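You operate a simulated robot arm through the tools that you are given. There is no shell and no other tool. Be economical: measure what you need, move in short steps, check, and stop when the job is done.

The job below is to be done with a simulated robot arm. You get a single attempt, and the scene is never put back.

JOB
Put the dish on the top of the near stack away on the top of the test bench. Take the tomato pack from the top of the pallet stack and put it on the platform of the left scale. Fetch the roll from the top of the test bench and set it on the top of the sample bench. Fetch the tin marked "Bands" from the shelf of the order bench and set it on the top of the order bench. Put one of the weights from the top of the order bench on the top of the well cabinet. Fetch the press block from the top of the sample bench and set it on the pad on the top of the test bench. Shut the packing bench drawer. Take the can from the top of the wash bench and leave it on the top of the order bench. Fetch the steel tray from the top of the wall table and set it on the top of the pallet stack. Take the brush from the top of the wall table and leave it on the shelf of the sample table. Switch the gauge switch on. Press the right tare button three times. Push the slim store drawer shut. Shut the wash cupboard door. Any order will do. Set down upright: tin, press block, can.

The check looks at the end state, three seconds after you hand in, the way a careful person would. Anything else that was tipped, shoved, dropped, spilled or broken makes it a failure.

ROBOT AND FRAMES
A 7-joint arm with a fingered hand on a trunk, on a base that drives. Base frame: it is fixed to the floor where the robot stands at the start and does not move with it; the origin is under the middle of the robot, x ahead of it, y to its left, z up. Lengths are in mm, angles in degrees, forces in N, time in s.
With the tool pointing down near the work surface it reaches from about 360 to 700 mm from the robot's upright axis, wherever it stands. Its first joint turns from -69.0 to 172.0 degrees. Places, roughly: brush (11x4x5 cm) [8900, 500, 800]; can (11x7x20 cm) [1500, 3500, 900]; dish (10x12x4 cm) [2600, -3000, 700]; gauge switch [8400, -2100, 800]; packing bench drawer [600, 1800, 700]; pad (24x18x3 cm) [-900, -3300, 800]; platform of the left scale [8000, -2900, 700]; press block [-1250, -250, 750]; right tare button [7000, -4600, 1100]; roll (9x9x5 cm) [-300, -3700, 800]; shelf of the sample table [6200, 2100, 400]; slim store drawer [4500, 3200, 500]; steel tray [8250, 1000, 750]; tin [500, -1500, 500]; tomato pack [9250, -750, 1000]; top of the order bench [700, -1300, 800]; top of the pallet stack [9400, -1100, 1100]; top of the sample bench [-1100, 200, 800]; top of the test bench [-400, -3700, 800]; top of the well cabinet [2700, 1600, 600]; wash cupboard door [2000, 3900, 400]; weight [250, -1500, 750]. Payload 3.2 kg.
The tool frame sits at the grasp point between the pads (the TCP): z along the fingers, y along the line on which they close. The tips reach 26 mm beyond it. Largest opening 88 mm; the body of the gripper starts 30 mm behind the TCP. The gripper is a hand of 5 fingers: y runs from the thumb to the fingers, the wrist lies at [-16, -108, -172] in the tool frame, and closing takes about 1.5 s.
Orientation is told as [roll, pitch, yaw] about the base's x, y, z axes, in that order, counted from this pose: with the fingers straight down and the wrist toward the robot, the tool's x, y and z point along [0, 1, 0], [1, 0, 0] and [0, 0, -1] of the base frame.

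CONTROLS
- The arm moves only by the tool servo_tool. Its argument "series" is a list of rows, each a list of 6 numbers: the turn, a rotation vector about the tool's x, y, z in degrees, then the shift along the tool's x, y, z in mm. In form: [[rx, ry, rz, tx, ty, tz], ...]. A call has 1 to 12 rows; each row shifts and turns the commanded pose from where the row before left it, along the tool's axes as they then stand. "fingers" is the finger opening in mm, from 0 to 88, set as the call begins (left out, the last holds). A row lasts 0.2 s, in which the tool goes at most 50 mm and 8.6 degrees; a call with a longer step from one row to the next is refused whole, and so is a gripper value outside its range. A pose out of reach is approached as far as the arm can. The call stops where the force on the tool passes 40 N (or 10 N more than at its start, if that is more) or the arm is blocked; 0.2 s more then pass. Each finger travels about 72 mm/s and halts on what it meets, pressing with about 27 N; the grip force reading is that of the motor and also rises with nothing between the fingers. The clock runs only during rows and for 0.2 s after the last one: add rows that do not move to give the fingers time. The reply holds the time, the measured pose of the TCP, the force on the tool along the base axes, the opening and the grip force, in the units named above and with some noise, with the torque about the TCP (base axes, N m) and any sound that the robot's microphone picked up.
- Cameras (640 x 400 px; columns grow to the right, rows downward): "scene" is now at [93.8, 52.3, 1251.4]; the picture's right is [0.79, -0.61, -0.00], its down [-0.46, -0.59, -0.67] and it looks along [0.41, 0.53, -0.75] (base axes); focal length 214 px, centre (320, 200). "wrist" rides on the gripper at [67, -98, -117] in the tool frame; the picture's right is [-0.71, 0.33, -0.62], its down [-0.65, -0.65, 0.39] and it looks along [-0.28, 0.68, 0.68] (tool axes); focal length 234 px, centre (320, 200). There is no depth. A picture from a camera that has moved, and an enlarged one, comes with that camera's place and axes in the base frame and with its lens. The place of the scene camera against the robot may be out by one fixed shift of up to 18 mm in any direction.
- snapshot(camera): a new picture of that camera. It takes no simulated time.
- lift_body(by): slides the trunk up (or, below 0, down) by that many mm; the arm and the scene camera ride with it, the base frame stays. It gives what a move gives, with no picture.
- steer(legs): drives the robot by 1 to 6 legs, each [ahead, left, turn to the left] in mm, mm and degrees, along the robot's own axes; the way and the turn of a leg run together, so that a leg with both is an arc; at most 1500 mm and 180 degrees a leg. The arm and the cameras ride along, it lands a little off, and it stops where it bumps. It gives what a move gives.
- finger_targets(index, middle, ring, little, thumb_bend, thumb_turn): sets how far each is bent, from 0 (flat) to 1 (curled in); at 0.3 the hand is open as for a grip, at 0.7 the pads meet at the TCP. One left out holds its place. A second passes; each finger stops where it meets its share of the squeeze, and holds until it gets a number again. A gripper value or a shape takes the hand back. It gives what a move gives, with no picture; readings hold the bend of each and the force on index, middle, ring, little, thumb and palm. thumb_turn goes from beside the hand (0) to across from the fingers (1), as for a grip.
- set_grasp(shape): the hand has 5 fingers and takes this shape, open, in about a second: jaw (thumb against the fingers, like two jaws); tri (thumb and two fingers); tip (a fingertip pinch); poke (one finger out to press); point (the index stretched); flat (the hand flat); cup (the hand cupped); fist (a fist). The gripper value then closes the fingers along that shape, each until it touches; the sizes above hold for jaw. It gives what a move gives, with no picture.
- aim_head(pan, tilt): turns the head with the scene camera to pan (to the left, within 86 degrees either way) and tilt (down, from -29 to 69), counted from straight ahead of the robot. It gives what a move gives.
- enlarge(camera, box): a new picture of the part [left, top, right, bottom] of that camera's present view, enlarged. It takes no simulated time.
- job_done(): hands the job in; it is judged then, once.

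Work in short steps. Places have to be worked out from the pictures, the camera data and where the tool is seen: move nearer, look again, correct. Check each grasp and each placing, and mend what went wrong. You have 571 turns and 368 pictures in all, those below and enlarged ones among them. Open the gripper and draw the arm clear of the work before you hand the job in, unless the task says otherwise.

The tools are called after ">>>" as name(argument=value, ...) on one line, values as JSON. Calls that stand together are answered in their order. servo_tool: Moves the arm, as the interface text tells. Its arguments: {"type":"object","properties":{"series":{"type":"array","items":{"type":"array","items":{"type":"number"}}},"fingers":{"type":"number"}},"required":["series"]} The other tools are called the same way: lift_body (by) slides the trunk up or down; set_grasp (shape) gives the hand a shape; finger_targets (index, middle, ring, little, thumb_bend, thumb_turn) moves the fingers one by one; steer (legs) drives the base; aim_head (pan, tilt) turns the head that bears the scene camera; snapshot (camera) takes a picture; enlarge (camera, box) takes an enlarged picture of a part of a camera's view; job_done () hands the job in.

At the start:

```text
clock: 0.0
eef_pos: [519.5, -160.6, 889.6]
ee_rot: [0.1, 0.1, 0.0]
ft_force: [0.0, 0.0, -1.2]
wrist_torque: [0.03, 0.02, -0.03]
gripper_width: 87.8
grip_force: 0.1
shape: jaw
bend: [0.3, 0.3, 0.3, 0.3, 0.3, 0.97]
finger forces: [0.1, 0.1, 0.0, 0.0, 0.0, 0.0]
trunk travel left (down, up): [-585.0, 255.0]
robot x, y, heading: [-0.3, 0.4, -0.2]
head pan, tilt: [52.2, 48.3]
```

scene: 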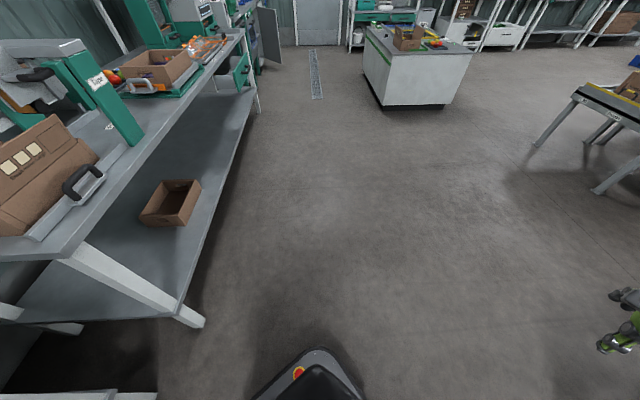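
wrist: 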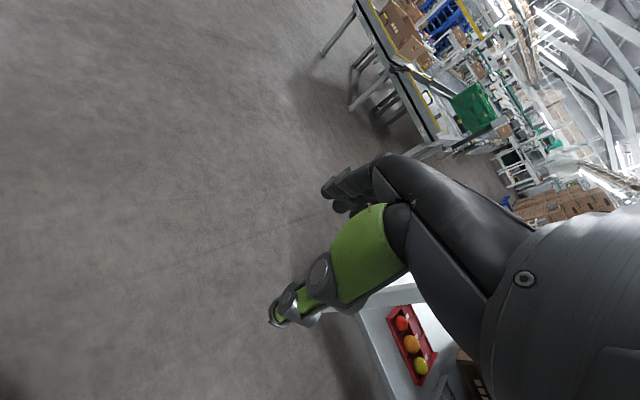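

I'll begin by looking around with the head to learn the layout.

>>> aim_head(pan=0, tilt=20)

>>> snapshot(camera="scene")

>>> aim_head(pan=-80, tilt=25)

>>> snapshot(camera="scene")

>>> aim_head(pan=80, tilt=25)

>>> snapshot(camera="scene")

```text
clock: 1.2
eef_pos: [518.5, -161.9, 888.2]
ee_rot: [0.0, 0.0, 0.0]
ft_force: [-0.3, 0.2, -0.6]
wrist_torque: [-0.03, 0.01, 0.02]
gripper_width: 88.0
grip_force: 0.0
shape: jaw
bend: [0.3, 0.3, 0.3, 0.3, 0.3, 0.97]
finger forces: [0.0, 0.1, 0.1, 0.0, 0.1, 0.0]
trunk travel left (down, up): [-585.0, 255.0]
robot x, y, heading: [-0.0, 0.5, -0.1]
head pan, tilt: [0.0, 20.0]
```

```text
365 pictures are left
camera scene: at [138.8, -9.6, 1294.6], right [0.0, -1.0, 0.0], down [-0.34, 0.0, -0.94], along [0.94, 0.0, -0.34], focal length 214 px, centre (320, 200)
```

scene: 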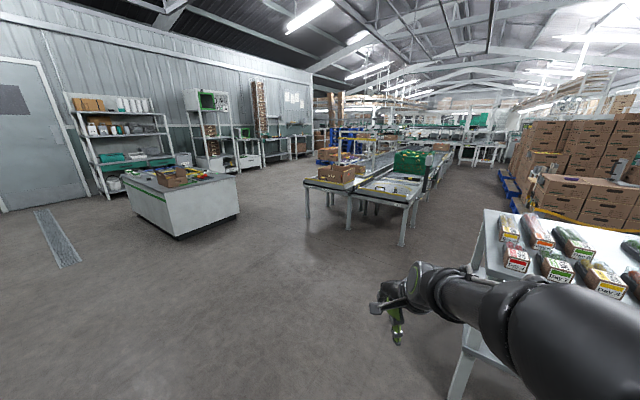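

```text
clock: 2.7
eef_pos: [518.2, -160.8, 888.2]
ee_rot: [0.1, -0.1, 0.0]
ft_force: [-0.1, 0.2, -0.1]
wrist_torque: [-0.01, 0.01, -0.02]
gripper_width: 87.9
grip_force: 0.0
shape: jaw
bend: [0.3, 0.3, 0.3, 0.3, 0.3, 0.97]
finger forces: [0.1, 0.0, 0.1, 0.1, 0.0, 0.0]
trunk travel left (down, up): [-585.0, 255.0]
robot x, y, heading: [1.8, -1.0, -0.1]
head pan, tilt: [-80.0, 25.0]
```

```text
364 pictures are left
camera scene: at [61.7, -100.4, 1286.6], right [-0.98, -0.17, 0.0], down [-0.07, 0.42, -0.91], along [0.16, -0.89, -0.42], focal length 214 px, centre (320, 200)
```

scene: 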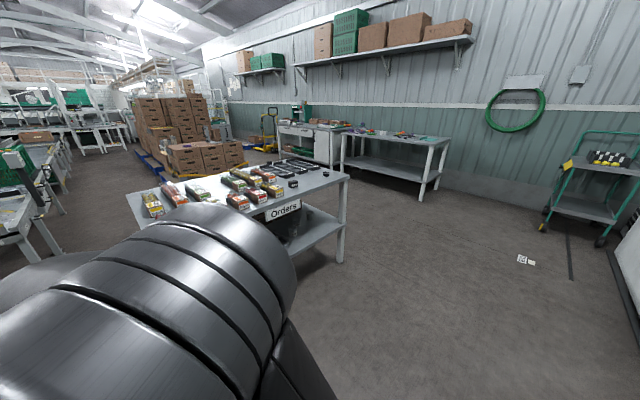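

```text
clock: 5.2
eef_pos: [517.7, -161.5, 889.2]
ee_rot: [0.0, -0.1, 0.1]
ft_force: [0.4, 0.3, -0.2]
wrist_torque: [-0.01, 0.02, 0.02]
gripper_width: 87.8
grip_force: 0.0
shape: jaw
bend: [0.3, 0.3, 0.3, 0.3, 0.3, 0.97]
finger forces: [0.0, 0.0, 0.0, 0.0, 0.1, 0.0]
trunk travel left (down, up): [-585.0, 255.0]
robot x, y, heading: [0.6, 0.8, -0.1]
head pan, tilt: [80.0, 25.0]
```

```text
363 pictures are left
camera scene: at [61.7, 81.1, 1286.6], right [0.98, -0.17, 0.0], down [-0.07, -0.42, -0.91], along [0.16, 0.89, -0.42], focal length 214 px, centre (320, 200)
```

scene: 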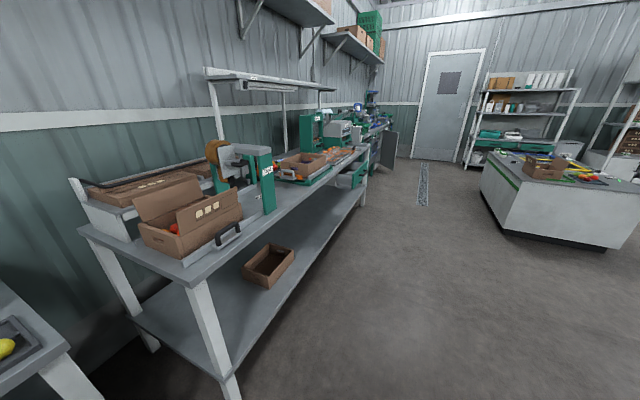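

>>> aim_head(pan=-70, tilt=35)

>>> snapshot(camera="scene")

>>> enlarge(camera="scene", box=[120, 80, 360, 230])

```text
clock: 7.5
eef_pos: [519.8, -161.5, 888.9]
ee_rot: [0.1, 0.1, 0.0]
ft_force: [0.9, 0.8, 0.4]
wrist_torque: [-0.02, -0.03, 0.01]
gripper_width: 88.0
grip_force: 0.1
shape: jaw
bend: [0.3, 0.3, 0.3, 0.3, 0.3, 0.97]
finger forces: [0.1, 0.1, 0.0, 0.0, 0.0, 0.0]
trunk travel left (down, up): [-585.0, 255.0]
robot x, y, heading: [-0.4, -1.9, -0.0]
head pan, tilt: [-70.0, 35.0]
```

```text
362 pictures are left
camera scene: at [75.8, -92.4, 1270.8], right [-0.94, -0.34, 0.0], down [-0.2, 0.54, -0.82], along [0.28, -0.77, -0.57], focal length 214 px, centre (320, 200)
```

scene: 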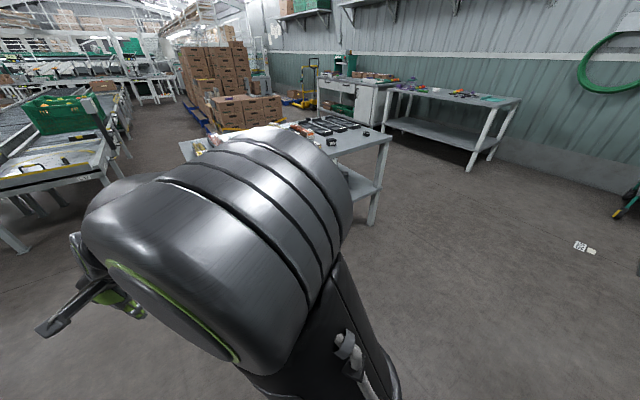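

```text
2.67 times, centred on (240, 155) of scene
camera zoom: at [75.8, -92.4, 1270.8], right [-0.94, -0.34, 0.0], down [-0.2, 0.54, -0.82], along [0.28, -0.77, -0.57], focal length 572 px, centre (533, 320)
```

zoom: 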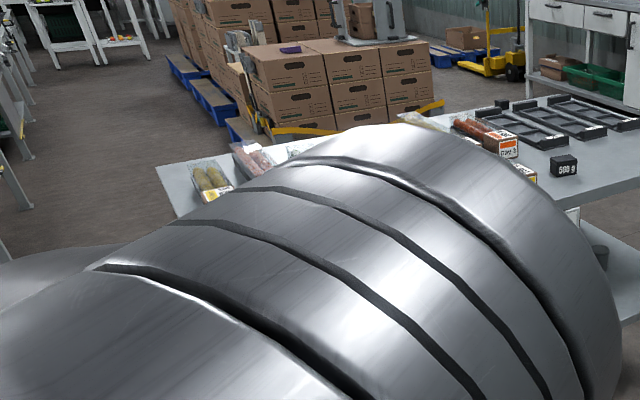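

The order bench lies ahead-right, its near edge running about 21°; I'll turn to face it and stop short of it with the hand raised.

>>> lift_body(by=120)

>>> steer(legs=[[0, 0, -68], [750, -40, 0]])

>>> aim_head(pan=0, tilt=45)

>>> snapshot(camera="scene")

```text
clock: 9.1
eef_pos: [519.1, -161.2, 1009.3]
ee_rot: [0.1, 0.0, 0.0]
ft_force: [-0.1, 0.1, 0.2]
wrist_torque: [0.0, -0.01, -0.02]
gripper_width: 87.7
grip_force: 0.1
shape: jaw
bend: [0.3, 0.3, 0.3, 0.3, 0.3, 0.97]
finger forces: [0.0, 0.0, 0.0, 0.0, 0.1, 0.0]
trunk travel left (down, up): [-705.0, 135.0]
robot x, y, heading: [0.9, 3.0, -0.1]
head pan, tilt: [-70.0, 35.0]
```

```text
clock: 16.1
eef_pos: [291.1, -1259.9, 1008.4]
ee_rot: [0.1, 0.0, -67.9]
ft_force: [0.6, 1.1, 0.1]
wrist_torque: [0.0, 0.01, 0.0]
gripper_width: 87.9
grip_force: 0.1
shape: jaw
bend: [0.3, 0.3, 0.3, 0.3, 0.3, 0.97]
finger forces: [0.0, 0.0, 0.0, 0.0, 0.0, 0.0]
trunk travel left (down, up): [-705.0, 135.0]
robot x, y, heading: [245.7, -721.1, -67.8]
head pan, tilt: [-70.0, 35.0]
```

```text
clock: 17.6
eef_pos: [291.0, -1261.5, 1008.9]
ee_rot: [0.1, 0.0, -67.9]
ft_force: [0.2, -0.6, -0.3]
wrist_torque: [0.0, 0.01, -0.03]
gripper_width: 87.6
grip_force: 0.2
shape: jaw
bend: [0.3, 0.3, 0.3, 0.3, 0.3, 0.97]
finger forces: [0.1, 0.1, 0.0, 0.1, 0.1, 0.0]
trunk travel left (down, up): [-705.0, 135.0]
robot x, y, heading: [246.8, -720.0, -67.9]
head pan, tilt: [0.0, 45.0]
```

```text
360 pictures are left
camera scene: at [290.2, -851.3, 1376.0], right [-0.93, -0.38, 0.0], down [-0.27, 0.66, -0.71], along [0.27, -0.66, -0.71], focal length 214 px, centre (320, 200)
```

scene: 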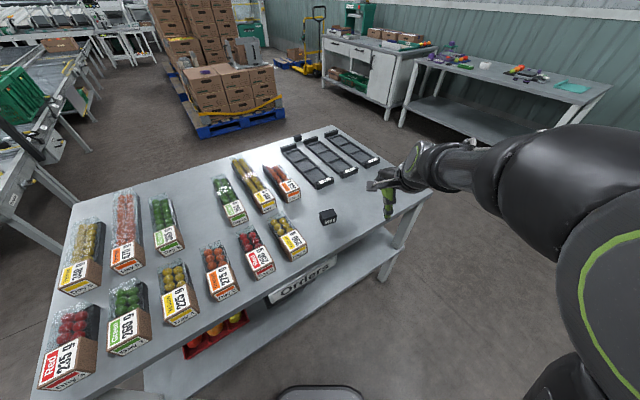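

The tin should be on the shelf under this top; I lower the trunk to look beneath.

>>> lift_body(by=-480)

>>> aim_head(pan=0, tilt=30)

>>> snapshot(camera="scene")

```text
refused: -480 is not a number from -400 to 400
```

```text
clock: 18.3
eef_pos: [292.2, -1260.6, 1008.5]
ee_rot: [0.1, -0.1, -67.9]
ft_force: [0.4, 0.0, 0.0]
wrist_torque: [-0.01, -0.03, 0.0]
gripper_width: 87.8
grip_force: 0.0
shape: jaw
bend: [0.3, 0.3, 0.3, 0.3, 0.3, 0.97]
finger forces: [0.0, 0.1, 0.0, 0.1, 0.1, 0.0]
trunk travel left (down, up): [-705.0, 135.0]
robot x, y, heading: [242.9, -720.7, -67.9]
head pan, tilt: [0.0, 30.0]
```

```text
359 pictures are left
camera scene: at [293.7, -859.7, 1398.6], right [-0.93, -0.38, 0.0], down [-0.19, 0.46, -0.87], along [0.33, -0.8, -0.5], focal length 214 px, centre (320, 200)
```

scene: 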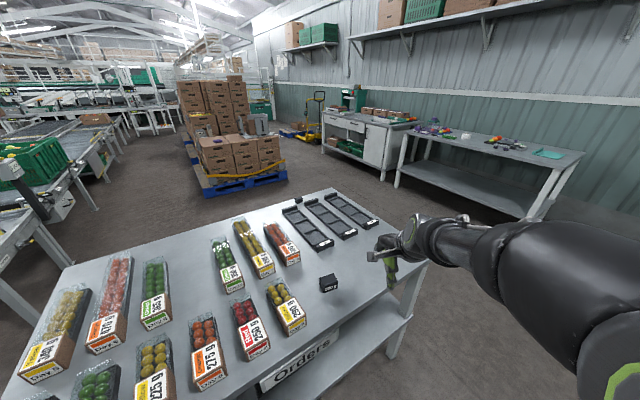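

>>> lift_body(by=-400)

>>> lift_body(by=-150)

>>> snapshot(camera="scene")

```text
clock: 20.3
eef_pos: [293.5, -1266.6, 824.0]
ee_rot: [0.0, -2.9, -68.1]
ft_force: [-1.4, 5.5, 18.5]
wrist_torque: [-0.84, -0.12, -0.04]
gripper_width: 86.6
grip_force: 0.0
shape: jaw
bend: [0.3, 0.3, 0.3, 0.3, 0.3, 0.97]
finger forces: [0.0, 18.7, 0.0, 0.1, 0.0, 0.0]
trunk travel left (down, up): [-504.0, 336.0]
robot x, y, heading: [246.8, -718.9, -67.7]
head pan, tilt: [0.0, 30.0]
stopped: the force on the tool passed its limit at 51 N (the readings are from after the stop); the commanded pose is now the measured one
```

```text
clock: 20.8
eef_pos: [294.0, -1271.3, 821.1]
ee_rot: [-0.1, -4.0, -68.1]
ft_force: [-1.7, 5.2, 17.7]
wrist_torque: [-0.9, -0.13, -0.03]
gripper_width: 86.8
grip_force: 0.1
shape: jaw
bend: [0.3, 0.29, 0.3, 0.3, 0.3, 0.97]
finger forces: [0.0, 18.2, 0.0, 0.1, 0.0, 0.1]
trunk travel left (down, up): [-494.0, 346.0]
robot x, y, heading: [244.1, -715.0, -68.0]
head pan, tilt: [0.0, 30.0]
stopped: the force on the tool passed its limit at 46 N (the readings are from after the stop); the commanded pose is now the measured one
```

```text
358 pictures are left
camera scene: at [293.4, -857.5, 1187.3], right [-0.93, -0.38, 0.0], down [-0.19, 0.46, -0.87], along [0.33, -0.8, -0.5], focal length 214 px, centre (320, 200)
```

scene: 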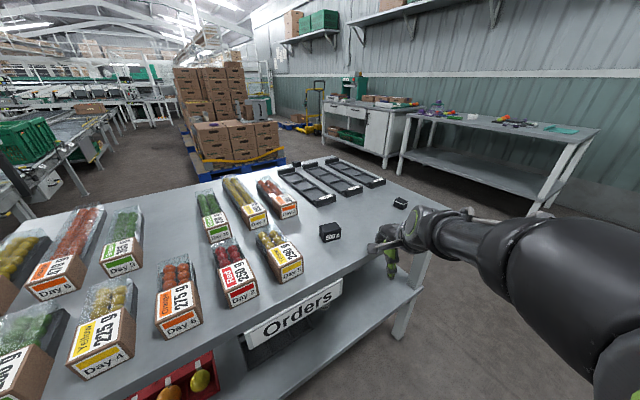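

The fingertips touched the table top, so the edge runs nearer than I judged (about 56° in the base frame). I raise the hand, back off square to this bench, and look under.

>>> lift_body(by=100)

>>> steer(legs=[[-154, -498, 0], [0, 0, 33]])

>>> lift_body(by=-400)

>>> snapshot(camera="scene")

```text
clock: 22.1
eef_pos: [293.8, -1271.1, 916.8]
ee_rot: [-0.2, -3.2, -68.1]
ft_force: [-0.4, 0.6, -0.5]
wrist_torque: [-0.01, 0.04, 0.03]
gripper_width: 88.1
grip_force: 0.1
shape: jaw
bend: [0.3, 0.3, 0.3, 0.3, 0.3, 0.97]
finger forces: [0.0, 0.0, 0.0, 0.0, 0.0, 0.0]
trunk travel left (down, up): [-594.0, 246.0]
robot x, y, heading: [245.3, -720.8, -67.8]
head pan, tilt: [0.0, 30.0]
```

```text
clock: 26.7
eef_pos: [77.6, -1197.1, 916.5]
ee_rot: [-0.2, -3.3, -34.7]
ft_force: [-0.2, 0.3, -0.7]
wrist_torque: [0.02, -0.01, 0.01]
gripper_width: 88.1
grip_force: 0.1
shape: jaw
bend: [0.3, 0.3, 0.3, 0.3, 0.3, 0.97]
finger forces: [0.0, 0.0, 0.1, 0.1, 0.0, 0.0]
trunk travel left (down, up): [-594.0, 246.0]
robot x, y, heading: [-265.3, -765.1, -34.4]
head pan, tilt: [0.0, 30.0]
```

```text
clock: 30.6
eef_pos: [78.0, -1197.4, 517.4]
ee_rot: [-0.3, -3.1, -34.6]
ft_force: [-0.3, 0.4, 0.7]
wrist_torque: [0.0, 0.04, -0.01]
gripper_width: 87.7
grip_force: 0.0
shape: jaw
bend: [0.3, 0.3, 0.3, 0.3, 0.3, 0.97]
finger forces: [0.1, 0.1, 0.1, 0.0, 0.0, 0.0]
trunk travel left (down, up): [-194.0, 646.0]
robot x, y, heading: [-265.7, -765.9, -34.6]
head pan, tilt: [0.0, 30.0]
```

```text
357 pictures are left
camera scene: at [-155.3, -853.5, 887.4], right [-0.57, -0.82, 0.0], down [-0.41, 0.28, -0.87], along [0.71, -0.49, -0.5], focal length 214 px, centre (320, 200)
```

scene: 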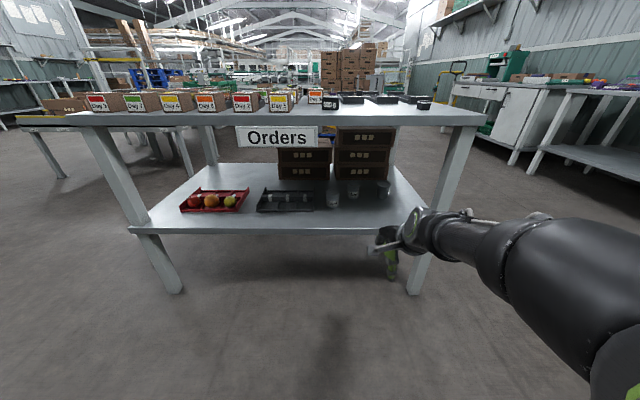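

>>> enlarge(camera="scene", box=[160, 80, 480, 280])

>>> enlarge(camera="scene", box=[310, 160, 410, 222])

```text
2.00 times, centred on (320, 180) of scene
camera zoom: at [-155.3, -853.5, 887.4], right [-0.57, -0.82, 0.0], down [-0.41, 0.28, -0.87], along [0.71, -0.49, -0.5], focal length 429 px, centre (320, 240)
```

zoom: 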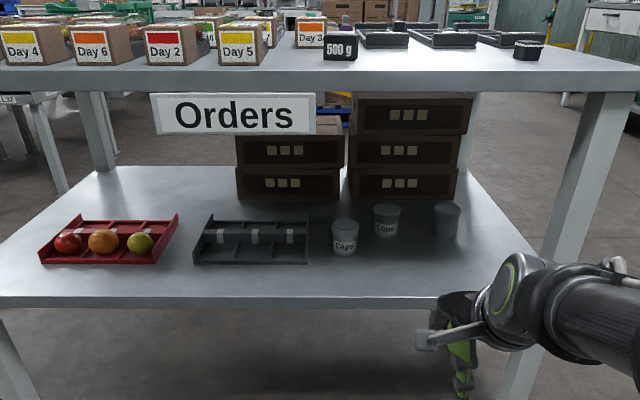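

```text
6.40 times, centred on (360, 191) of scene
camera zoom: at [-155.3, -853.5, 887.4], right [-0.57, -0.82, 0.0], down [-0.41, 0.28, -0.87], along [0.71, -0.49, -0.5], focal length 1373 px, centre (64, 258)
```

zoom: 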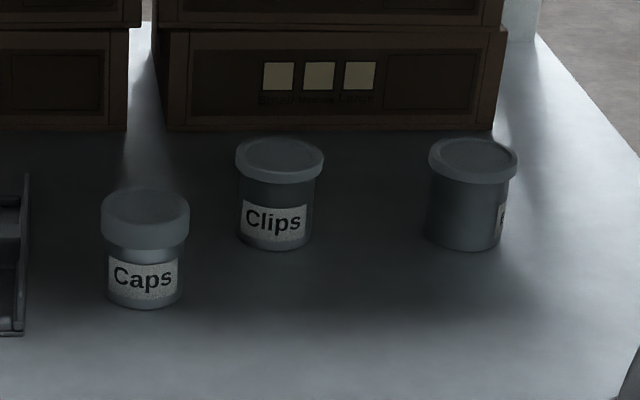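

Three tins: Caps, Clips and one turned away at the right, presumably Bands. I move right to read its label.

>>> steer(legs=[[0, -350, 0]])

>>> snapshot(camera="scene")

>>> enlarge(camera="scene", box=[220, 140, 340, 215])

```text
clock: 32.8
eef_pos: [-119.1, -1486.5, 516.5]
ee_rot: [-0.2, -3.2, -34.5]
ft_force: [-0.3, 1.3, 0.7]
wrist_torque: [0.02, -0.02, 0.02]
gripper_width: 87.9
grip_force: 0.0
shape: jaw
bend: [0.3, 0.3, 0.3, 0.3, 0.3, 0.97]
finger forces: [0.1, 0.0, 0.1, 0.0, 0.1, 0.1]
trunk travel left (down, up): [-194.0, 646.0]
robot x, y, heading: [-462.1, -1053.8, -34.2]
head pan, tilt: [0.0, 30.0]
```

```text
354 pictures are left
camera scene: at [-352.3, -1141.5, 887.4], right [-0.56, -0.83, 0.0], down [-0.41, 0.28, -0.87], along [0.72, -0.49, -0.5], focal length 214 px, centre (320, 200)
```

scene: 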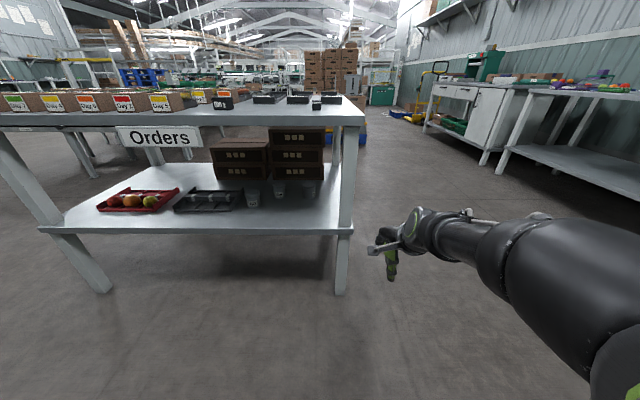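

```text
5.33 times, centred on (280, 178) of scene
camera zoom: at [-352.3, -1141.5, 887.4], right [-0.56, -0.83, 0.0], down [-0.41, 0.28, -0.87], along [0.72, -0.49, -0.5], focal length 1144 px, centre (533, 320)
```

zoom: 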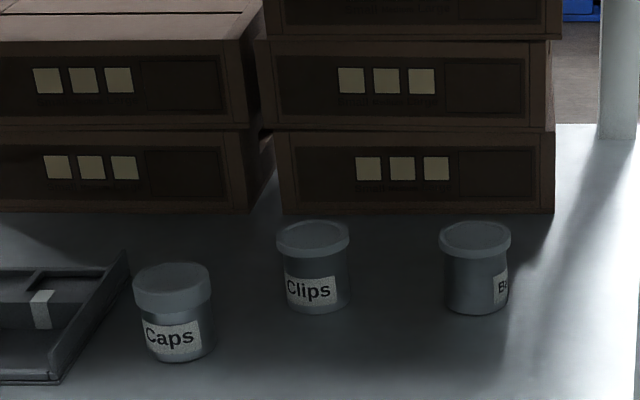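

The third tin's label begins "B…" — that's Bands, at about (396,-1590) on a shelf at z≈398. I'll reposition to come in at heading −50°, with the arm extended, then check.

>>> steer(legs=[[20, 485, 0], [0, 0, -16]])

>>> servo_tool(series=[[3, 0, 0, 0, 40, 0], [0, 0, 0, 0, 50, 0], [0, 0, 0, 0, 0, 0]], fingers=88)

>>> snapshot(camera="scene")

>>> snapshot(camera="wrist")

```text
clock: 36.6
eef_pos: [37.2, -1174.0, 517.6]
ee_rot: [-0.2, -3.4, -50.5]
ft_force: [-0.5, -0.6, -0.1]
wrist_torque: [-0.02, 0.05, 0.0]
gripper_width: 87.8
grip_force: 0.0
shape: jaw
bend: [0.3, 0.3, 0.3, 0.3, 0.3, 0.97]
finger forces: [0.0, 0.0, 0.0, 0.0, 0.1, 0.0]
trunk travel left (down, up): [-194.0, 646.0]
robot x, y, heading: [-176.4, -662.7, -50.2]
head pan, tilt: [0.0, 30.0]
```

```text
clock: 37.4
eef_pos: [93.7, -1244.5, 516.8]
ee_rot: [-0.2, 0.0, -50.6]
ft_force: [0.0, -1.0, 0.1]
wrist_torque: [0.01, -0.01, 0.01]
gripper_width: 87.9
grip_force: 0.0
shape: jaw
bend: [0.3, 0.3, 0.3, 0.3, 0.3, 0.97]
finger forces: [0.0, 0.0, 0.0, 0.0, 0.1, 0.0]
trunk travel left (down, up): [-194.0, 646.0]
robot x, y, heading: [-176.3, -663.8, -50.1]
head pan, tilt: [0.0, 30.0]
```

```text
352 pictures are left
camera scene: at [-90.0, -781.5, 887.3], right [-0.77, -0.64, 0.0], down [-0.32, 0.39, -0.87], along [0.55, -0.67, -0.5], focal length 214 px, centre (320, 200)
```

scene: 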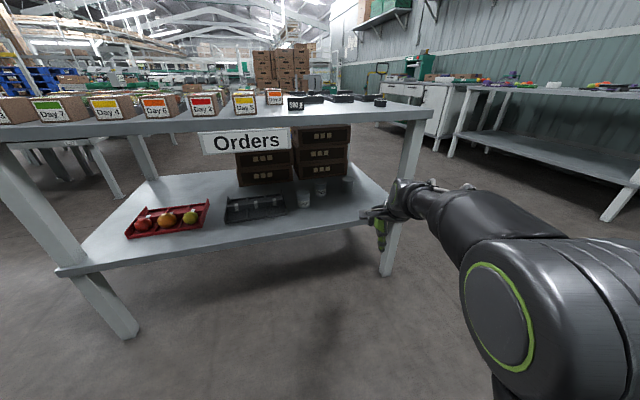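

```text
351 pictures are left
camera wrist: at [85.1, -1126.2, 633.9], right [-0.34, -0.7, 0.63], down [-0.92, 0.09, -0.39], along [0.22, -0.7, -0.68], focal length 234 px, centre (320, 200)
```

wrist: 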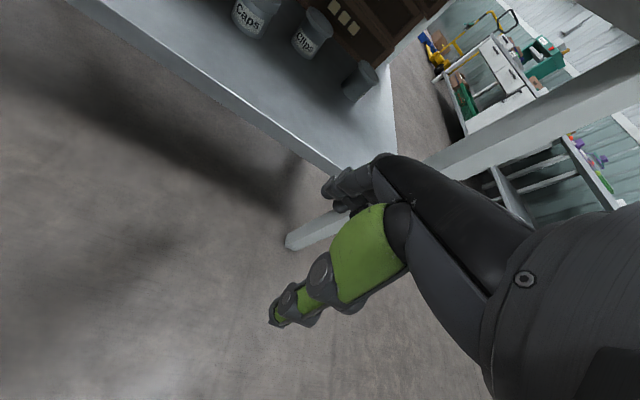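

Coming from the front the elbow would crowd the right leg; the tin sits near the bench's right end, so I'll approach from that open end (heading 55°). I drive round with clearance.

>>> steer(legs=[[-100, -200, 0], [774, -919, 0], [0, 0, 105]])

>>> snapshot(camera="scene")

```text
clock: 49.3
eef_pos: [-120.1, -1476.2, 516.9]
ee_rot: [-0.2, -0.2, 55.8]
ft_force: [0.6, -0.1, 0.3]
wrist_torque: [0.02, -0.04, 0.03]
gripper_width: 87.7
grip_force: 0.0
shape: jaw
bend: [0.3, 0.3, 0.3, 0.3, 0.3, 0.97]
finger forces: [0.1, 0.0, 0.0, 0.1, 0.0, 0.1]
trunk travel left (down, up): [-194.0, 646.0]
robot x, y, heading: [-601.4, -1901.5, 55.9]
head pan, tilt: [0.0, 30.0]
```

```text
350 pictures are left
camera scene: at [-527.4, -1793.0, 887.4], right [0.83, -0.56, 0.0], down [-0.28, -0.41, -0.87], along [0.48, 0.72, -0.5], focal length 214 px, centre (320, 200)
```

scene: 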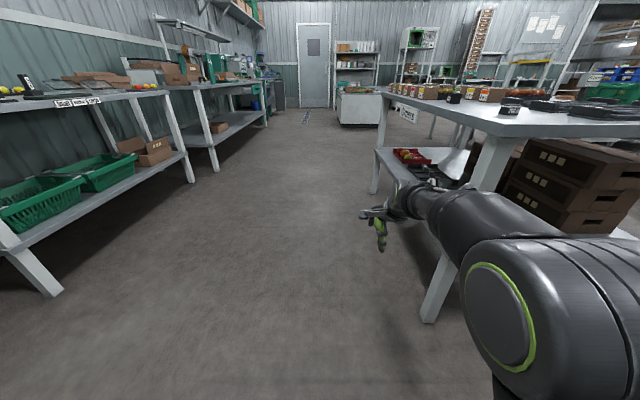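

>>> steer(legs=[[-158, -485, -1]])

>>> snapshot(camera="scene")

>>> snapshot(camera="wrist")

```text
clock: 52.3
eef_pos: [202.5, -1894.8, 516.9]
ee_rot: [-0.2, -0.3, 55.1]
ft_force: [-0.2, 0.2, 0.8]
wrist_torque: [0.0, 0.0, 0.01]
gripper_width: 87.8
grip_force: 0.0
shape: jaw
bend: [0.3, 0.3, 0.3, 0.3, 0.3, 0.97]
finger forces: [0.0, 0.1, 0.0, 0.0, 0.0, 0.0]
trunk travel left (down, up): [-194.0, 646.0]
robot x, y, heading: [-282.4, -2312.0, 55.4]
head pan, tilt: [0.0, 30.0]
```

```text
349 pictures are left
camera scene: at [-207.2, -2204.8, 887.4], right [0.82, -0.57, 0.0], down [-0.29, -0.41, -0.87], along [0.49, 0.71, -0.5], focal length 214 px, centre (320, 200)
```

scene: 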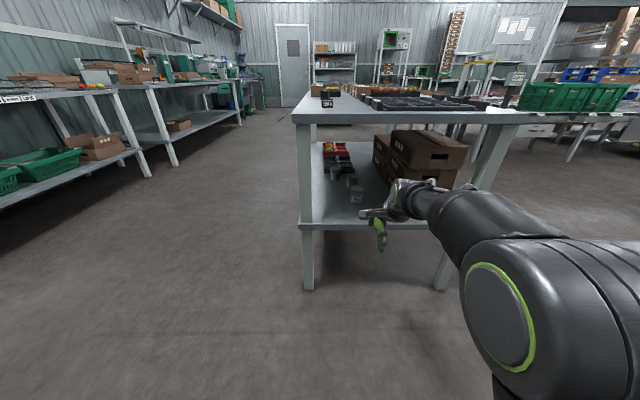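

```text
348 pictures are left
camera wrist: at [93.0, -1935.3, 634.2], right [0.77, -0.13, 0.63], down [0.16, -0.91, -0.39], along [0.62, 0.4, -0.67], focal length 234 px, centre (320, 200)
```

wrist: 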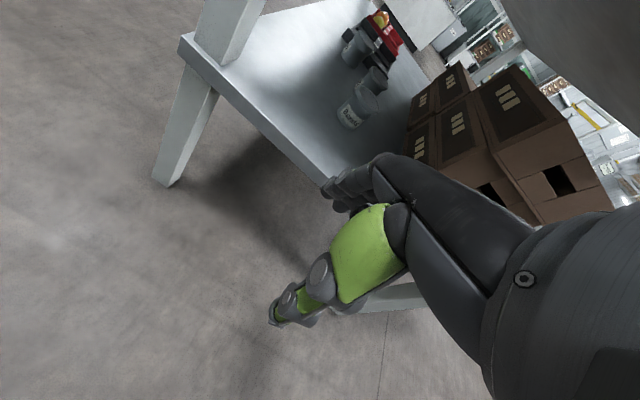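

The wrist view reads "Bands". I drive straight in 300 mm along the open end and check.

>>> steer(legs=[[300, 0, 0]])

>>> snapshot(camera="wrist")

```text
clock: 54.4
eef_pos: [375.7, -1650.9, 518.1]
ee_rot: [-0.3, -0.3, 54.8]
ft_force: [0.5, 0.5, 0.0]
wrist_torque: [0.0, 0.0, -0.02]
gripper_width: 87.8
grip_force: 0.1
shape: jaw
bend: [0.3, 0.3, 0.3, 0.3, 0.3, 0.97]
finger forces: [0.0, 0.1, 0.0, 0.0, 0.0, 0.0]
trunk travel left (down, up): [-194.0, 646.0]
robot x, y, heading: [-111.5, -2067.3, 55.1]
head pan, tilt: [0.0, 30.0]
```

```text
347 pictures are left
camera wrist: at [264.1, -1691.9, 634.2], right [0.77, -0.14, 0.63], down [0.16, -0.91, -0.39], along [0.62, 0.4, -0.67], focal length 234 px, centre (320, 200)
```

wrist: 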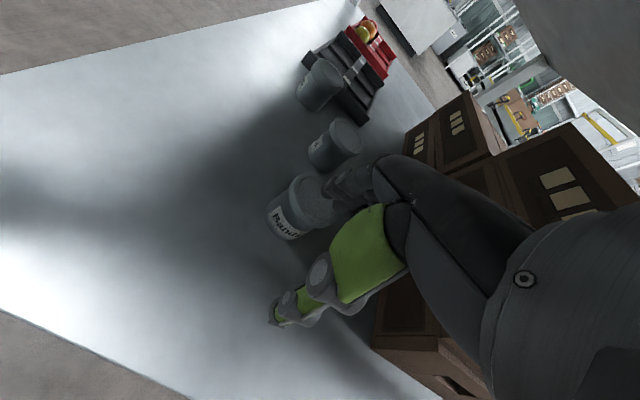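

Tin is at about (416,-1589), top z≈460. Move 74 mm forward over it, then down.

>>> servo_tool(series=[[0, 0, 0, 0, 37, 0], [0, 0, 0, 3, 37, 0], [0, 0, 0, 0, 0, 20], [0, 0, 0, 0, 0, 0]])

>>> snapshot(camera="wrist")

```text
clock: 55.4
eef_pos: [415.3, -1590.7, 497.4]
ee_rot: [-0.3, -0.2, 54.8]
ft_force: [-0.1, -0.2, 0.7]
wrist_torque: [0.01, 0.01, -0.02]
gripper_width: 88.0
grip_force: 0.0
shape: jaw
bend: [0.3, 0.3, 0.3, 0.3, 0.3, 0.97]
finger forces: [0.1, 0.0, 0.1, 0.2, 0.0, 0.0]
trunk travel left (down, up): [-194.0, 646.0]
robot x, y, heading: [-114.2, -2071.0, 55.0]
head pan, tilt: [0.0, 30.0]
```

```text
346 pictures are left
camera wrist: at [303.6, -1630.2, 613.9], right [0.77, -0.14, 0.63], down [0.16, -0.91, -0.39], along [0.62, 0.4, -0.68], focal length 234 px, centre (320, 200)
```

wrist: 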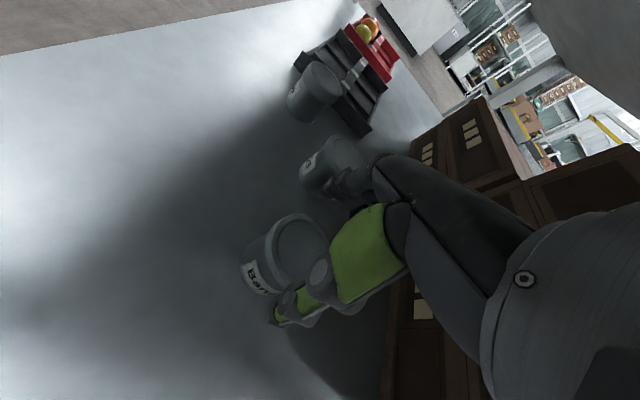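

The lid lines up exactly under the TCP. Descend and grip.

>>> servo_tool(series=[[0, 0, 0, 0, 0, 20], [0, 0, 0, 0, 0, 20], [0, 0, 0, 0, 0, 18], [0, 0, 0, 0, 0, 0]])

>>> servo_tool(series=[[0, 0, 0, 0, 0, 0], [0, 0, 0, 0, 0, 0], [0, 0, 0, 0, 0, 0], [0, 0, 0, 0, 0, 0], [0, 0, 0, 0, 0, 0], [0, 0, 0, 0, 0, 0], [0, 0, 0, 0, 0, 0], [0, 0, 0, 0, 0, -20]], fingers=50)

>>> snapshot(camera="wrist")

```text
clock: 56.4
eef_pos: [416.2, -1586.8, 439.9]
ee_rot: [-0.2, -0.3, 54.8]
ft_force: [0.1, 2.0, 1.7]
wrist_torque: [0.01, 0.02, 0.04]
gripper_width: 88.0
grip_force: 0.1
shape: jaw
bend: [0.3, 0.3, 0.3, 0.3, 0.3, 0.97]
finger forces: [1.8, 0.1, 0.1, 0.0, 0.9, 0.1]
trunk travel left (down, up): [-194.0, 646.0]
robot x, y, heading: [-112.5, -2063.8, 55.0]
head pan, tilt: [0.0, 30.0]
```

```text
clock: 58.2
eef_pos: [416.3, -1589.3, 458.3]
ee_rot: [-0.1, -0.1, 55.0]
ft_force: [0.4, -0.2, -1.0]
wrist_torque: [0.01, -0.01, 0.01]
gripper_width: 54.0
grip_force: 26.7
shape: jaw
bend: [0.4, 0.44, 0.73, 0.48, 0.07, 0.99]
finger forces: [21.6, 9.9, 0.1, 0.1, 30.3, 0.0]
trunk travel left (down, up): [-194.0, 646.0]
robot x, y, heading: [-113.9, -2063.6, 55.2]
head pan, tilt: [0.0, 30.0]
```

```text
345 pictures are left
camera wrist: at [304.0, -1629.8, 575.6], right [0.77, -0.14, 0.63], down [0.16, -0.91, -0.39], along [0.62, 0.4, -0.68], focal length 234 px, centre (320, 200)
```

wrist: 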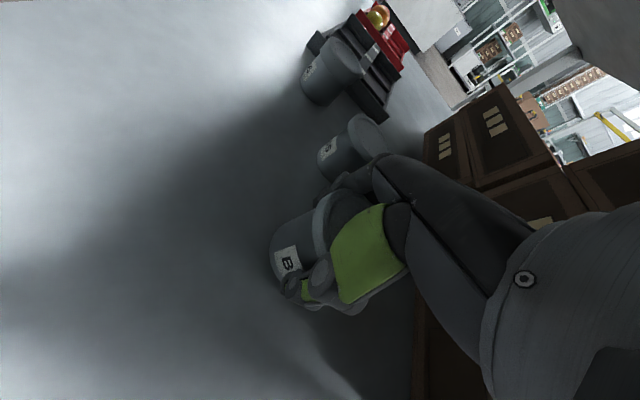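

Gripped (index, middle, thumb loaded). Lift a bit more and back straight out.

>>> servo_tool(series=[[0, 0, 0, 0, 0, -20], [0, 0, 0, 0, 0, -20], [0, 0, 0, 0, 0, 0]])

>>> steer(legs=[[-450, 0, 0]])

>>> lift_body(by=400)

>>> lift_body(by=100)

>>> aim_head(pan=-5, tilt=40)

>>> snapshot(camera="scene")

>>> snapshot(camera="wrist")

```text
clock: 59.0
eef_pos: [416.2, -1588.7, 501.1]
ee_rot: [0.0, -0.2, 54.8]
ft_force: [0.4, 0.9, -1.7]
wrist_torque: [-0.03, 0.03, 0.02]
gripper_width: 53.7
grip_force: 26.9
shape: jaw
bend: [0.4, 0.44, 0.73, 0.48, 0.07, 0.99]
finger forces: [21.1, 10.1, 0.1, 0.0, 30.3, 0.0]
trunk travel left (down, up): [-194.0, 646.0]
robot x, y, heading: [-112.7, -2063.2, 55.1]
head pan, tilt: [0.0, 30.0]
```

```text
clock: 61.7
eef_pos: [158.4, -1953.1, 499.9]
ee_rot: [-0.2, -0.1, 55.3]
ft_force: [0.4, -0.1, -2.1]
wrist_torque: [0.03, 0.03, -0.01]
gripper_width: 53.7
grip_force: 26.5
shape: jaw
bend: [0.4, 0.44, 0.73, 0.48, 0.07, 0.99]
finger forces: [20.8, 10.1, 0.0, 0.0, 30.2, 0.1]
trunk travel left (down, up): [-194.0, 646.0]
robot x, y, heading: [-368.3, -2437.6, 55.5]
head pan, tilt: [0.0, 30.0]
```

```text
clock: 65.5
eef_pos: [157.7, -1952.4, 899.7]
ee_rot: [-0.3, -0.3, 55.3]
ft_force: [0.5, -0.8, -2.2]
wrist_torque: [0.02, -0.01, 0.02]
gripper_width: 53.8
grip_force: 26.9
shape: jaw
bend: [0.4, 0.44, 0.73, 0.48, 0.07, 0.99]
finger forces: [20.4, 10.2, 0.1, 0.1, 30.1, 0.0]
trunk travel left (down, up): [-594.0, 246.0]
robot x, y, heading: [-368.6, -2435.6, 55.5]
head pan, tilt: [0.0, 30.0]
```

```text
clock: 66.8
eef_pos: [158.4, -1952.4, 999.1]
ee_rot: [-0.2, -0.1, 55.3]
ft_force: [-0.7, 0.3, -0.9]
wrist_torque: [0.02, 0.02, -0.01]
gripper_width: 53.6
grip_force: 26.4
shape: jaw
bend: [0.4, 0.44, 0.73, 0.48, 0.07, 0.99]
finger forces: [20.3, 10.2, 0.0, 0.1, 30.1, 0.0]
trunk travel left (down, up): [-694.0, 146.0]
robot x, y, heading: [-370.7, -2433.8, 55.4]
head pan, tilt: [0.0, 30.0]
```

```text
clock: 67.5
eef_pos: [158.7, -1953.0, 1000.3]
ee_rot: [-0.2, -0.2, 55.3]
ft_force: [0.3, 0.0, -1.9]
wrist_torque: [0.01, 0.03, 0.0]
gripper_width: 53.7
grip_force: 27.0
shape: jaw
bend: [0.4, 0.44, 0.73, 0.48, 0.07, 0.99]
finger forces: [20.2, 10.2, 0.1, 0.0, 30.1, 0.0]
trunk travel left (down, up): [-694.0, 146.0]
robot x, y, heading: [-367.2, -2433.3, 55.5]
head pan, tilt: [-5.0, 40.0]
```

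```text
344 pictures are left
camera scene: at [-289.7, -2337.2, 1372.0], right [0.77, -0.64, 0.0], down [-0.41, -0.5, -0.77], along [0.49, 0.59, -0.64], focal length 214 px, centre (320, 200)
```

scene: 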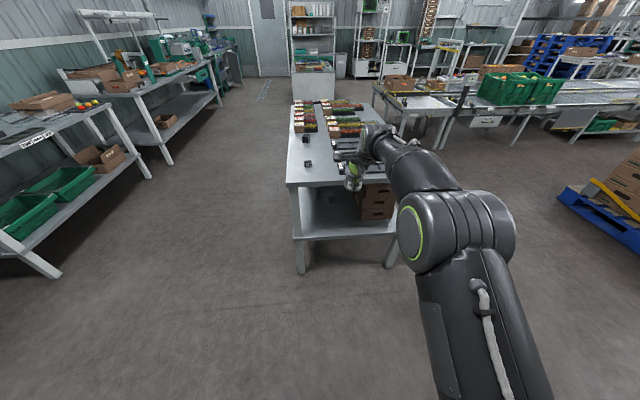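

```text
343 pictures are left
camera wrist: at [47.2, -1994.5, 1117.3], right [0.77, -0.13, 0.63], down [0.16, -0.91, -0.39], along [0.62, 0.4, -0.68], focal length 234 px, centre (320, 200)
```

wrist: 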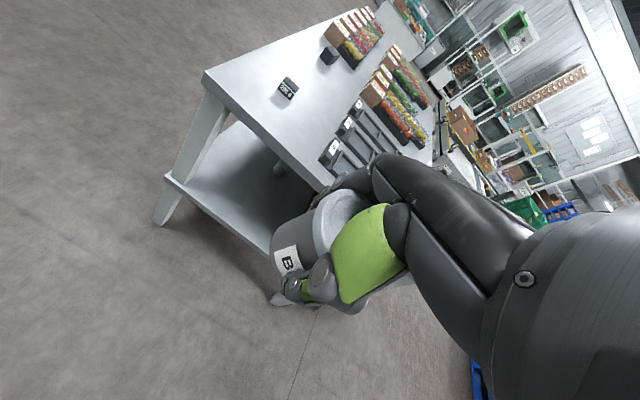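

Tin is held upright. A free spot on the top lies near the right end at about (303,-1647); drive there with the hand high.

>>> steer(legs=[[333, 54, 0]])

>>> snapshot(camera="wrist")

```text
clock: 69.8
eef_pos: [302.0, -1645.1, 1001.3]
ee_rot: [-0.1, -0.2, 55.5]
ft_force: [-1.1, 1.7, -2.0]
wrist_torque: [0.02, 0.03, -0.02]
gripper_width: 53.6
grip_force: 27.0
shape: jaw
bend: [0.4, 0.43, 0.73, 0.48, 0.07, 0.99]
finger forces: [20.0, 10.3, 0.1, 0.0, 30.1, 0.0]
trunk travel left (down, up): [-694.0, 146.0]
robot x, y, heading: [-222.1, -2126.9, 55.3]
head pan, tilt: [-5.0, 40.0]
```

```text
342 pictures are left
camera wrist: at [191.1, -1686.9, 1117.3], right [0.77, -0.13, 0.63], down [0.16, -0.91, -0.39], along [0.62, 0.4, -0.68], focal length 234 px, centre (320, 200)
```

wrist: 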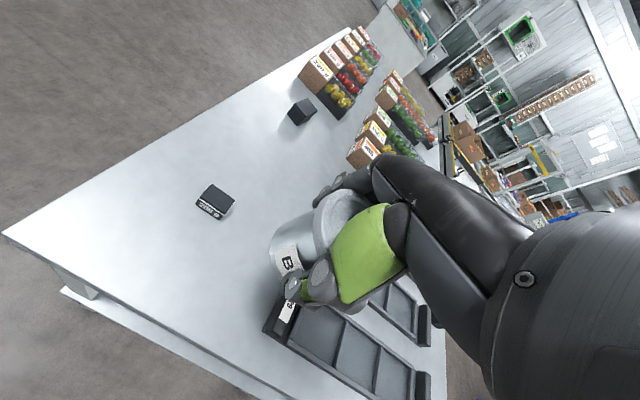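

The drop point is clear of both block and tray. Lower 140 mm, then feel for the top.

>>> servo_tool(series=[[0, 0, 0, 0, 0, 40], [0, 0, 0, 0, 0, 40], [0, 0, 0, 0, 0, 40], [0, 0, 0, 0, 0, 20], [0, 0, 0, 0, 0, 0]])

>>> servo_tool(series=[[0, 0, 0, 0, 0, 5], [0, 0, 0, 0, 0, 5], [0, 0, 0, 0, 0, 5], [0, 0, 0, 0, 0, 4], [0, 0, 0, 0, 0, 0]])

```text
clock: 71.0
eef_pos: [303.0, -1644.5, 860.0]
ee_rot: [-0.1, -0.2, 55.4]
ft_force: [-1.0, -0.1, -1.4]
wrist_torque: [0.01, -0.01, -0.03]
gripper_width: 53.4
grip_force: 26.8
shape: jaw
bend: [0.4, 0.43, 0.73, 0.48, 0.07, 0.99]
finger forces: [18.8, 10.6, 0.0, 0.0, 29.8, 0.0]
trunk travel left (down, up): [-694.0, 146.0]
robot x, y, heading: [-225.5, -2128.1, 55.6]
head pan, tilt: [-5.0, 40.0]
```

```text
clock: 72.2
eef_pos: [301.6, -1646.4, 842.9]
ee_rot: [-0.2, -0.2, 55.3]
ft_force: [0.2, 0.1, -1.9]
wrist_torque: [0.01, -0.03, 0.0]
gripper_width: 53.4
grip_force: 27.4
shape: jaw
bend: [0.4, 0.43, 0.73, 0.48, 0.07, 0.98]
finger forces: [17.9, 11.0, 0.0, 0.1, 29.8, 0.0]
trunk travel left (down, up): [-694.0, 146.0]
robot x, y, heading: [-223.8, -2126.5, 55.7]
head pan, tilt: [-5.0, 40.0]
```

>>> servo_tool(series=[[0, 0, 0, 0, 0, 3], [0, 0, 0, 0, 0, 3], [0, 0, 0, 0, 0, 3], [0, 0, 0, 0, 0, 3], [0, 0, 0, 0, 0, 0]])

>>> enlarge(camera="wrist", box=[200, 200, 400, 325])

```text
clock: 73.4
eef_pos: [300.4, -1645.4, 839.5]
ee_rot: [-0.2, -1.2, 55.4]
ft_force: [0.8, 2.7, 31.5]
wrist_torque: [-0.83, 0.19, -0.04]
gripper_width: 53.8
grip_force: 26.6
shape: jaw
bend: [0.4, 0.43, 0.73, 0.48, 0.06, 1.0]
finger forces: [27.4, 12.1, 0.0, 0.0, 35.1, 0.0]
trunk travel left (down, up): [-694.0, 146.0]
robot x, y, heading: [-224.5, -2129.3, 55.7]
head pan, tilt: [-5.0, 40.0]
```

```text
3.20 times, centred on (300, 262) of wrist
camera zoom: at [188.0, -1688.2, 954.3], right [0.76, -0.14, 0.63], down [0.17, -0.9, -0.4], along [0.63, 0.41, -0.66], focal length 749 px, centre (384, 0)
```

zoom: 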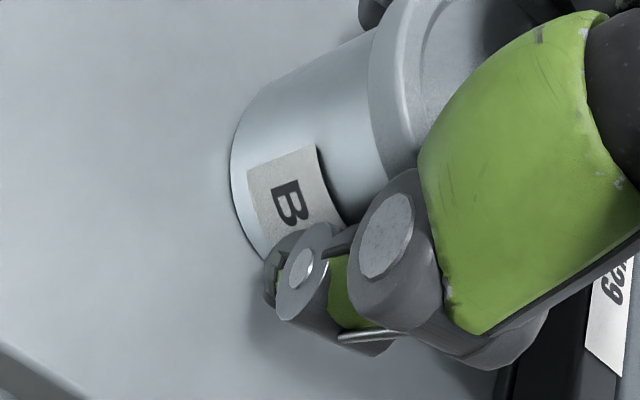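

Touched the top (31 N). Back up 4 mm to unload, then open partway and rise straight.

>>> servo_tool(series=[[0, 0, 0, 0, 0, -6], [0, 0, 0, 0, 0, 0]])

>>> servo_tool(series=[[0, 0, 0, 0, 0, 0], [0, 0, 0, 0, 0, 0], [0, 0, 0, 0, 0, 0], [0, 0, 0, 0, 0, 0], [0, 0, 0, 0, 0, -15], [0, 0, 0, 0, 0, -40], [0, 0, 0, 0, 0, -50], [0, 0, 0, 0, 0, -50]], fingers=84)

>>> snapshot(camera="wrist")

```text
clock: 74.0
eef_pos: [301.0, -1644.9, 839.4]
ee_rot: [-0.3, -0.7, 55.4]
ft_force: [0.5, 3.8, 20.5]
wrist_torque: [-0.48, 0.09, -0.04]
gripper_width: 53.9
grip_force: 27.0
shape: jaw
bend: [0.4, 0.43, 0.73, 0.48, 0.06, 0.99]
finger forces: [24.6, 11.9, 0.0, 0.1, 32.3, 0.0]
trunk travel left (down, up): [-694.0, 146.0]
robot x, y, heading: [-225.6, -2128.7, 55.7]
head pan, tilt: [-5.0, 40.0]
```

```text
clock: 75.8
eef_pos: [304.0, -1646.5, 991.3]
ee_rot: [-0.2, -0.1, 55.4]
ft_force: [0.2, 0.7, -0.4]
wrist_torque: [-0.03, 0.03, -0.03]
gripper_width: 84.0
grip_force: 0.1
shape: jaw
bend: [0.31, 0.3, 0.3, 0.31, 0.27, 0.97]
finger forces: [0.0, 0.0, 0.0, 0.0, 0.1, 0.0]
trunk travel left (down, up): [-694.0, 146.0]
robot x, y, heading: [-224.2, -2126.2, 55.7]
head pan, tilt: [-5.0, 40.0]
```

```text
340 pictures are left
camera wrist: at [192.1, -1687.6, 1107.8], right [0.77, -0.13, 0.63], down [0.16, -0.91, -0.39], along [0.62, 0.4, -0.68], focal length 234 px, centre (320, 200)
```

wrist: 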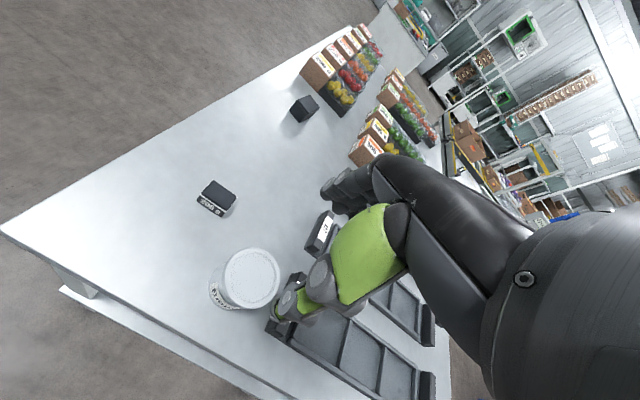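

Tin stands upright on the top. Next the weight just left of it; zoom to see its shape.

>>> enlarge(camera="wrist", box=[170, 80, 330, 240])

```text
2.50 times, centred on (250, 160) of wrist
camera zoom: at [192.1, -1687.6, 1107.8], right [0.77, -0.13, 0.63], down [0.16, -0.91, -0.39], along [0.62, 0.4, -0.68], focal length 585 px, centre (495, 300)
```

zoom: 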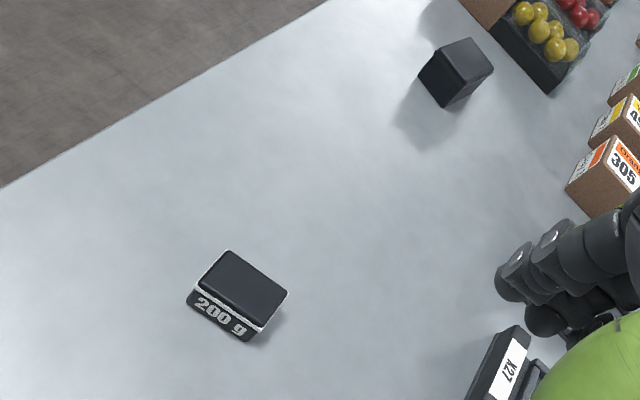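

It's a 200 g block close to the tin; the 500 g one further along is safer to grip. I retract the arm, and drive round to the front side of the bench.

>>> servo_tool(series=[[0, 0, 0, 0, -45, -10], [0, 0, 0, 0, -45, -10], [0, 0, 0, 0, -45, 0], [0, 0, 0, 0, 0, 0]], fingers=88)

>>> steer(legs=[[0, 500, 0], [1000, 0, 0], [0, 0, -90], [35, 226, 0]])

>>> snapshot(camera="wrist")

>>> snapshot(camera="scene")

```text
clock: 76.8
eef_pos: [225.4, -1756.5, 1009.3]
ee_rot: [-0.2, -0.3, 55.3]
ft_force: [0.3, 0.2, -0.6]
wrist_torque: [0.02, 0.04, -0.02]
gripper_width: 88.1
grip_force: 0.1
shape: jaw
bend: [0.3, 0.3, 0.3, 0.3, 0.3, 0.97]
finger forces: [0.0, 0.0, 0.1, 0.0, 0.0, 0.1]
trunk travel left (down, up): [-694.0, 146.0]
robot x, y, heading: [-220.7, -2128.2, 55.3]
head pan, tilt: [-5.0, 40.0]
```

```text
clock: 89.6
eef_pos: [455.0, -1300.9, 1009.7]
ee_rot: [-0.2, -0.3, -34.5]
ft_force: [-0.6, -0.8, 0.6]
wrist_torque: [0.01, 0.0, 0.01]
gripper_width: 87.7
grip_force: 0.1
shape: jaw
bend: [0.3, 0.3, 0.3, 0.3, 0.3, 0.97]
finger forces: [0.0, 0.0, 0.1, 0.0, 0.1, 0.1]
trunk travel left (down, up): [-694.0, 146.0]
robot x, y, heading: [84.0, -849.2, -34.4]
head pan, tilt: [-5.0, 40.0]
```

```text
338 pictures are left
camera wrist: at [413.1, -1189.4, 1127.0], right [-0.13, -0.77, 0.63], down [-0.91, -0.17, -0.39], along [0.4, -0.62, -0.67], focal length 234 px, centre (320, 200)
```

wrist: 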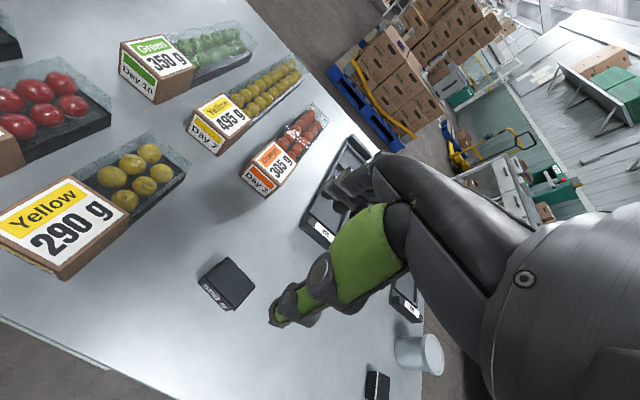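

```text
337 pictures are left
camera scene: at [187.3, -943.6, 1372.0], right [-0.63, -0.77, 0.0], down [-0.5, 0.41, -0.77], along [0.59, -0.49, -0.64], focal length 214 px, centre (320, 200)
```

scene: 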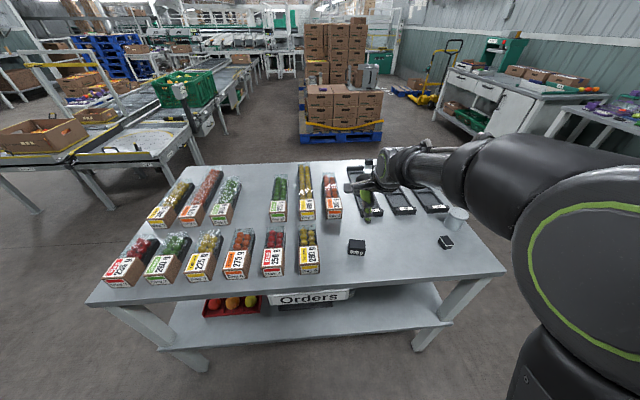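

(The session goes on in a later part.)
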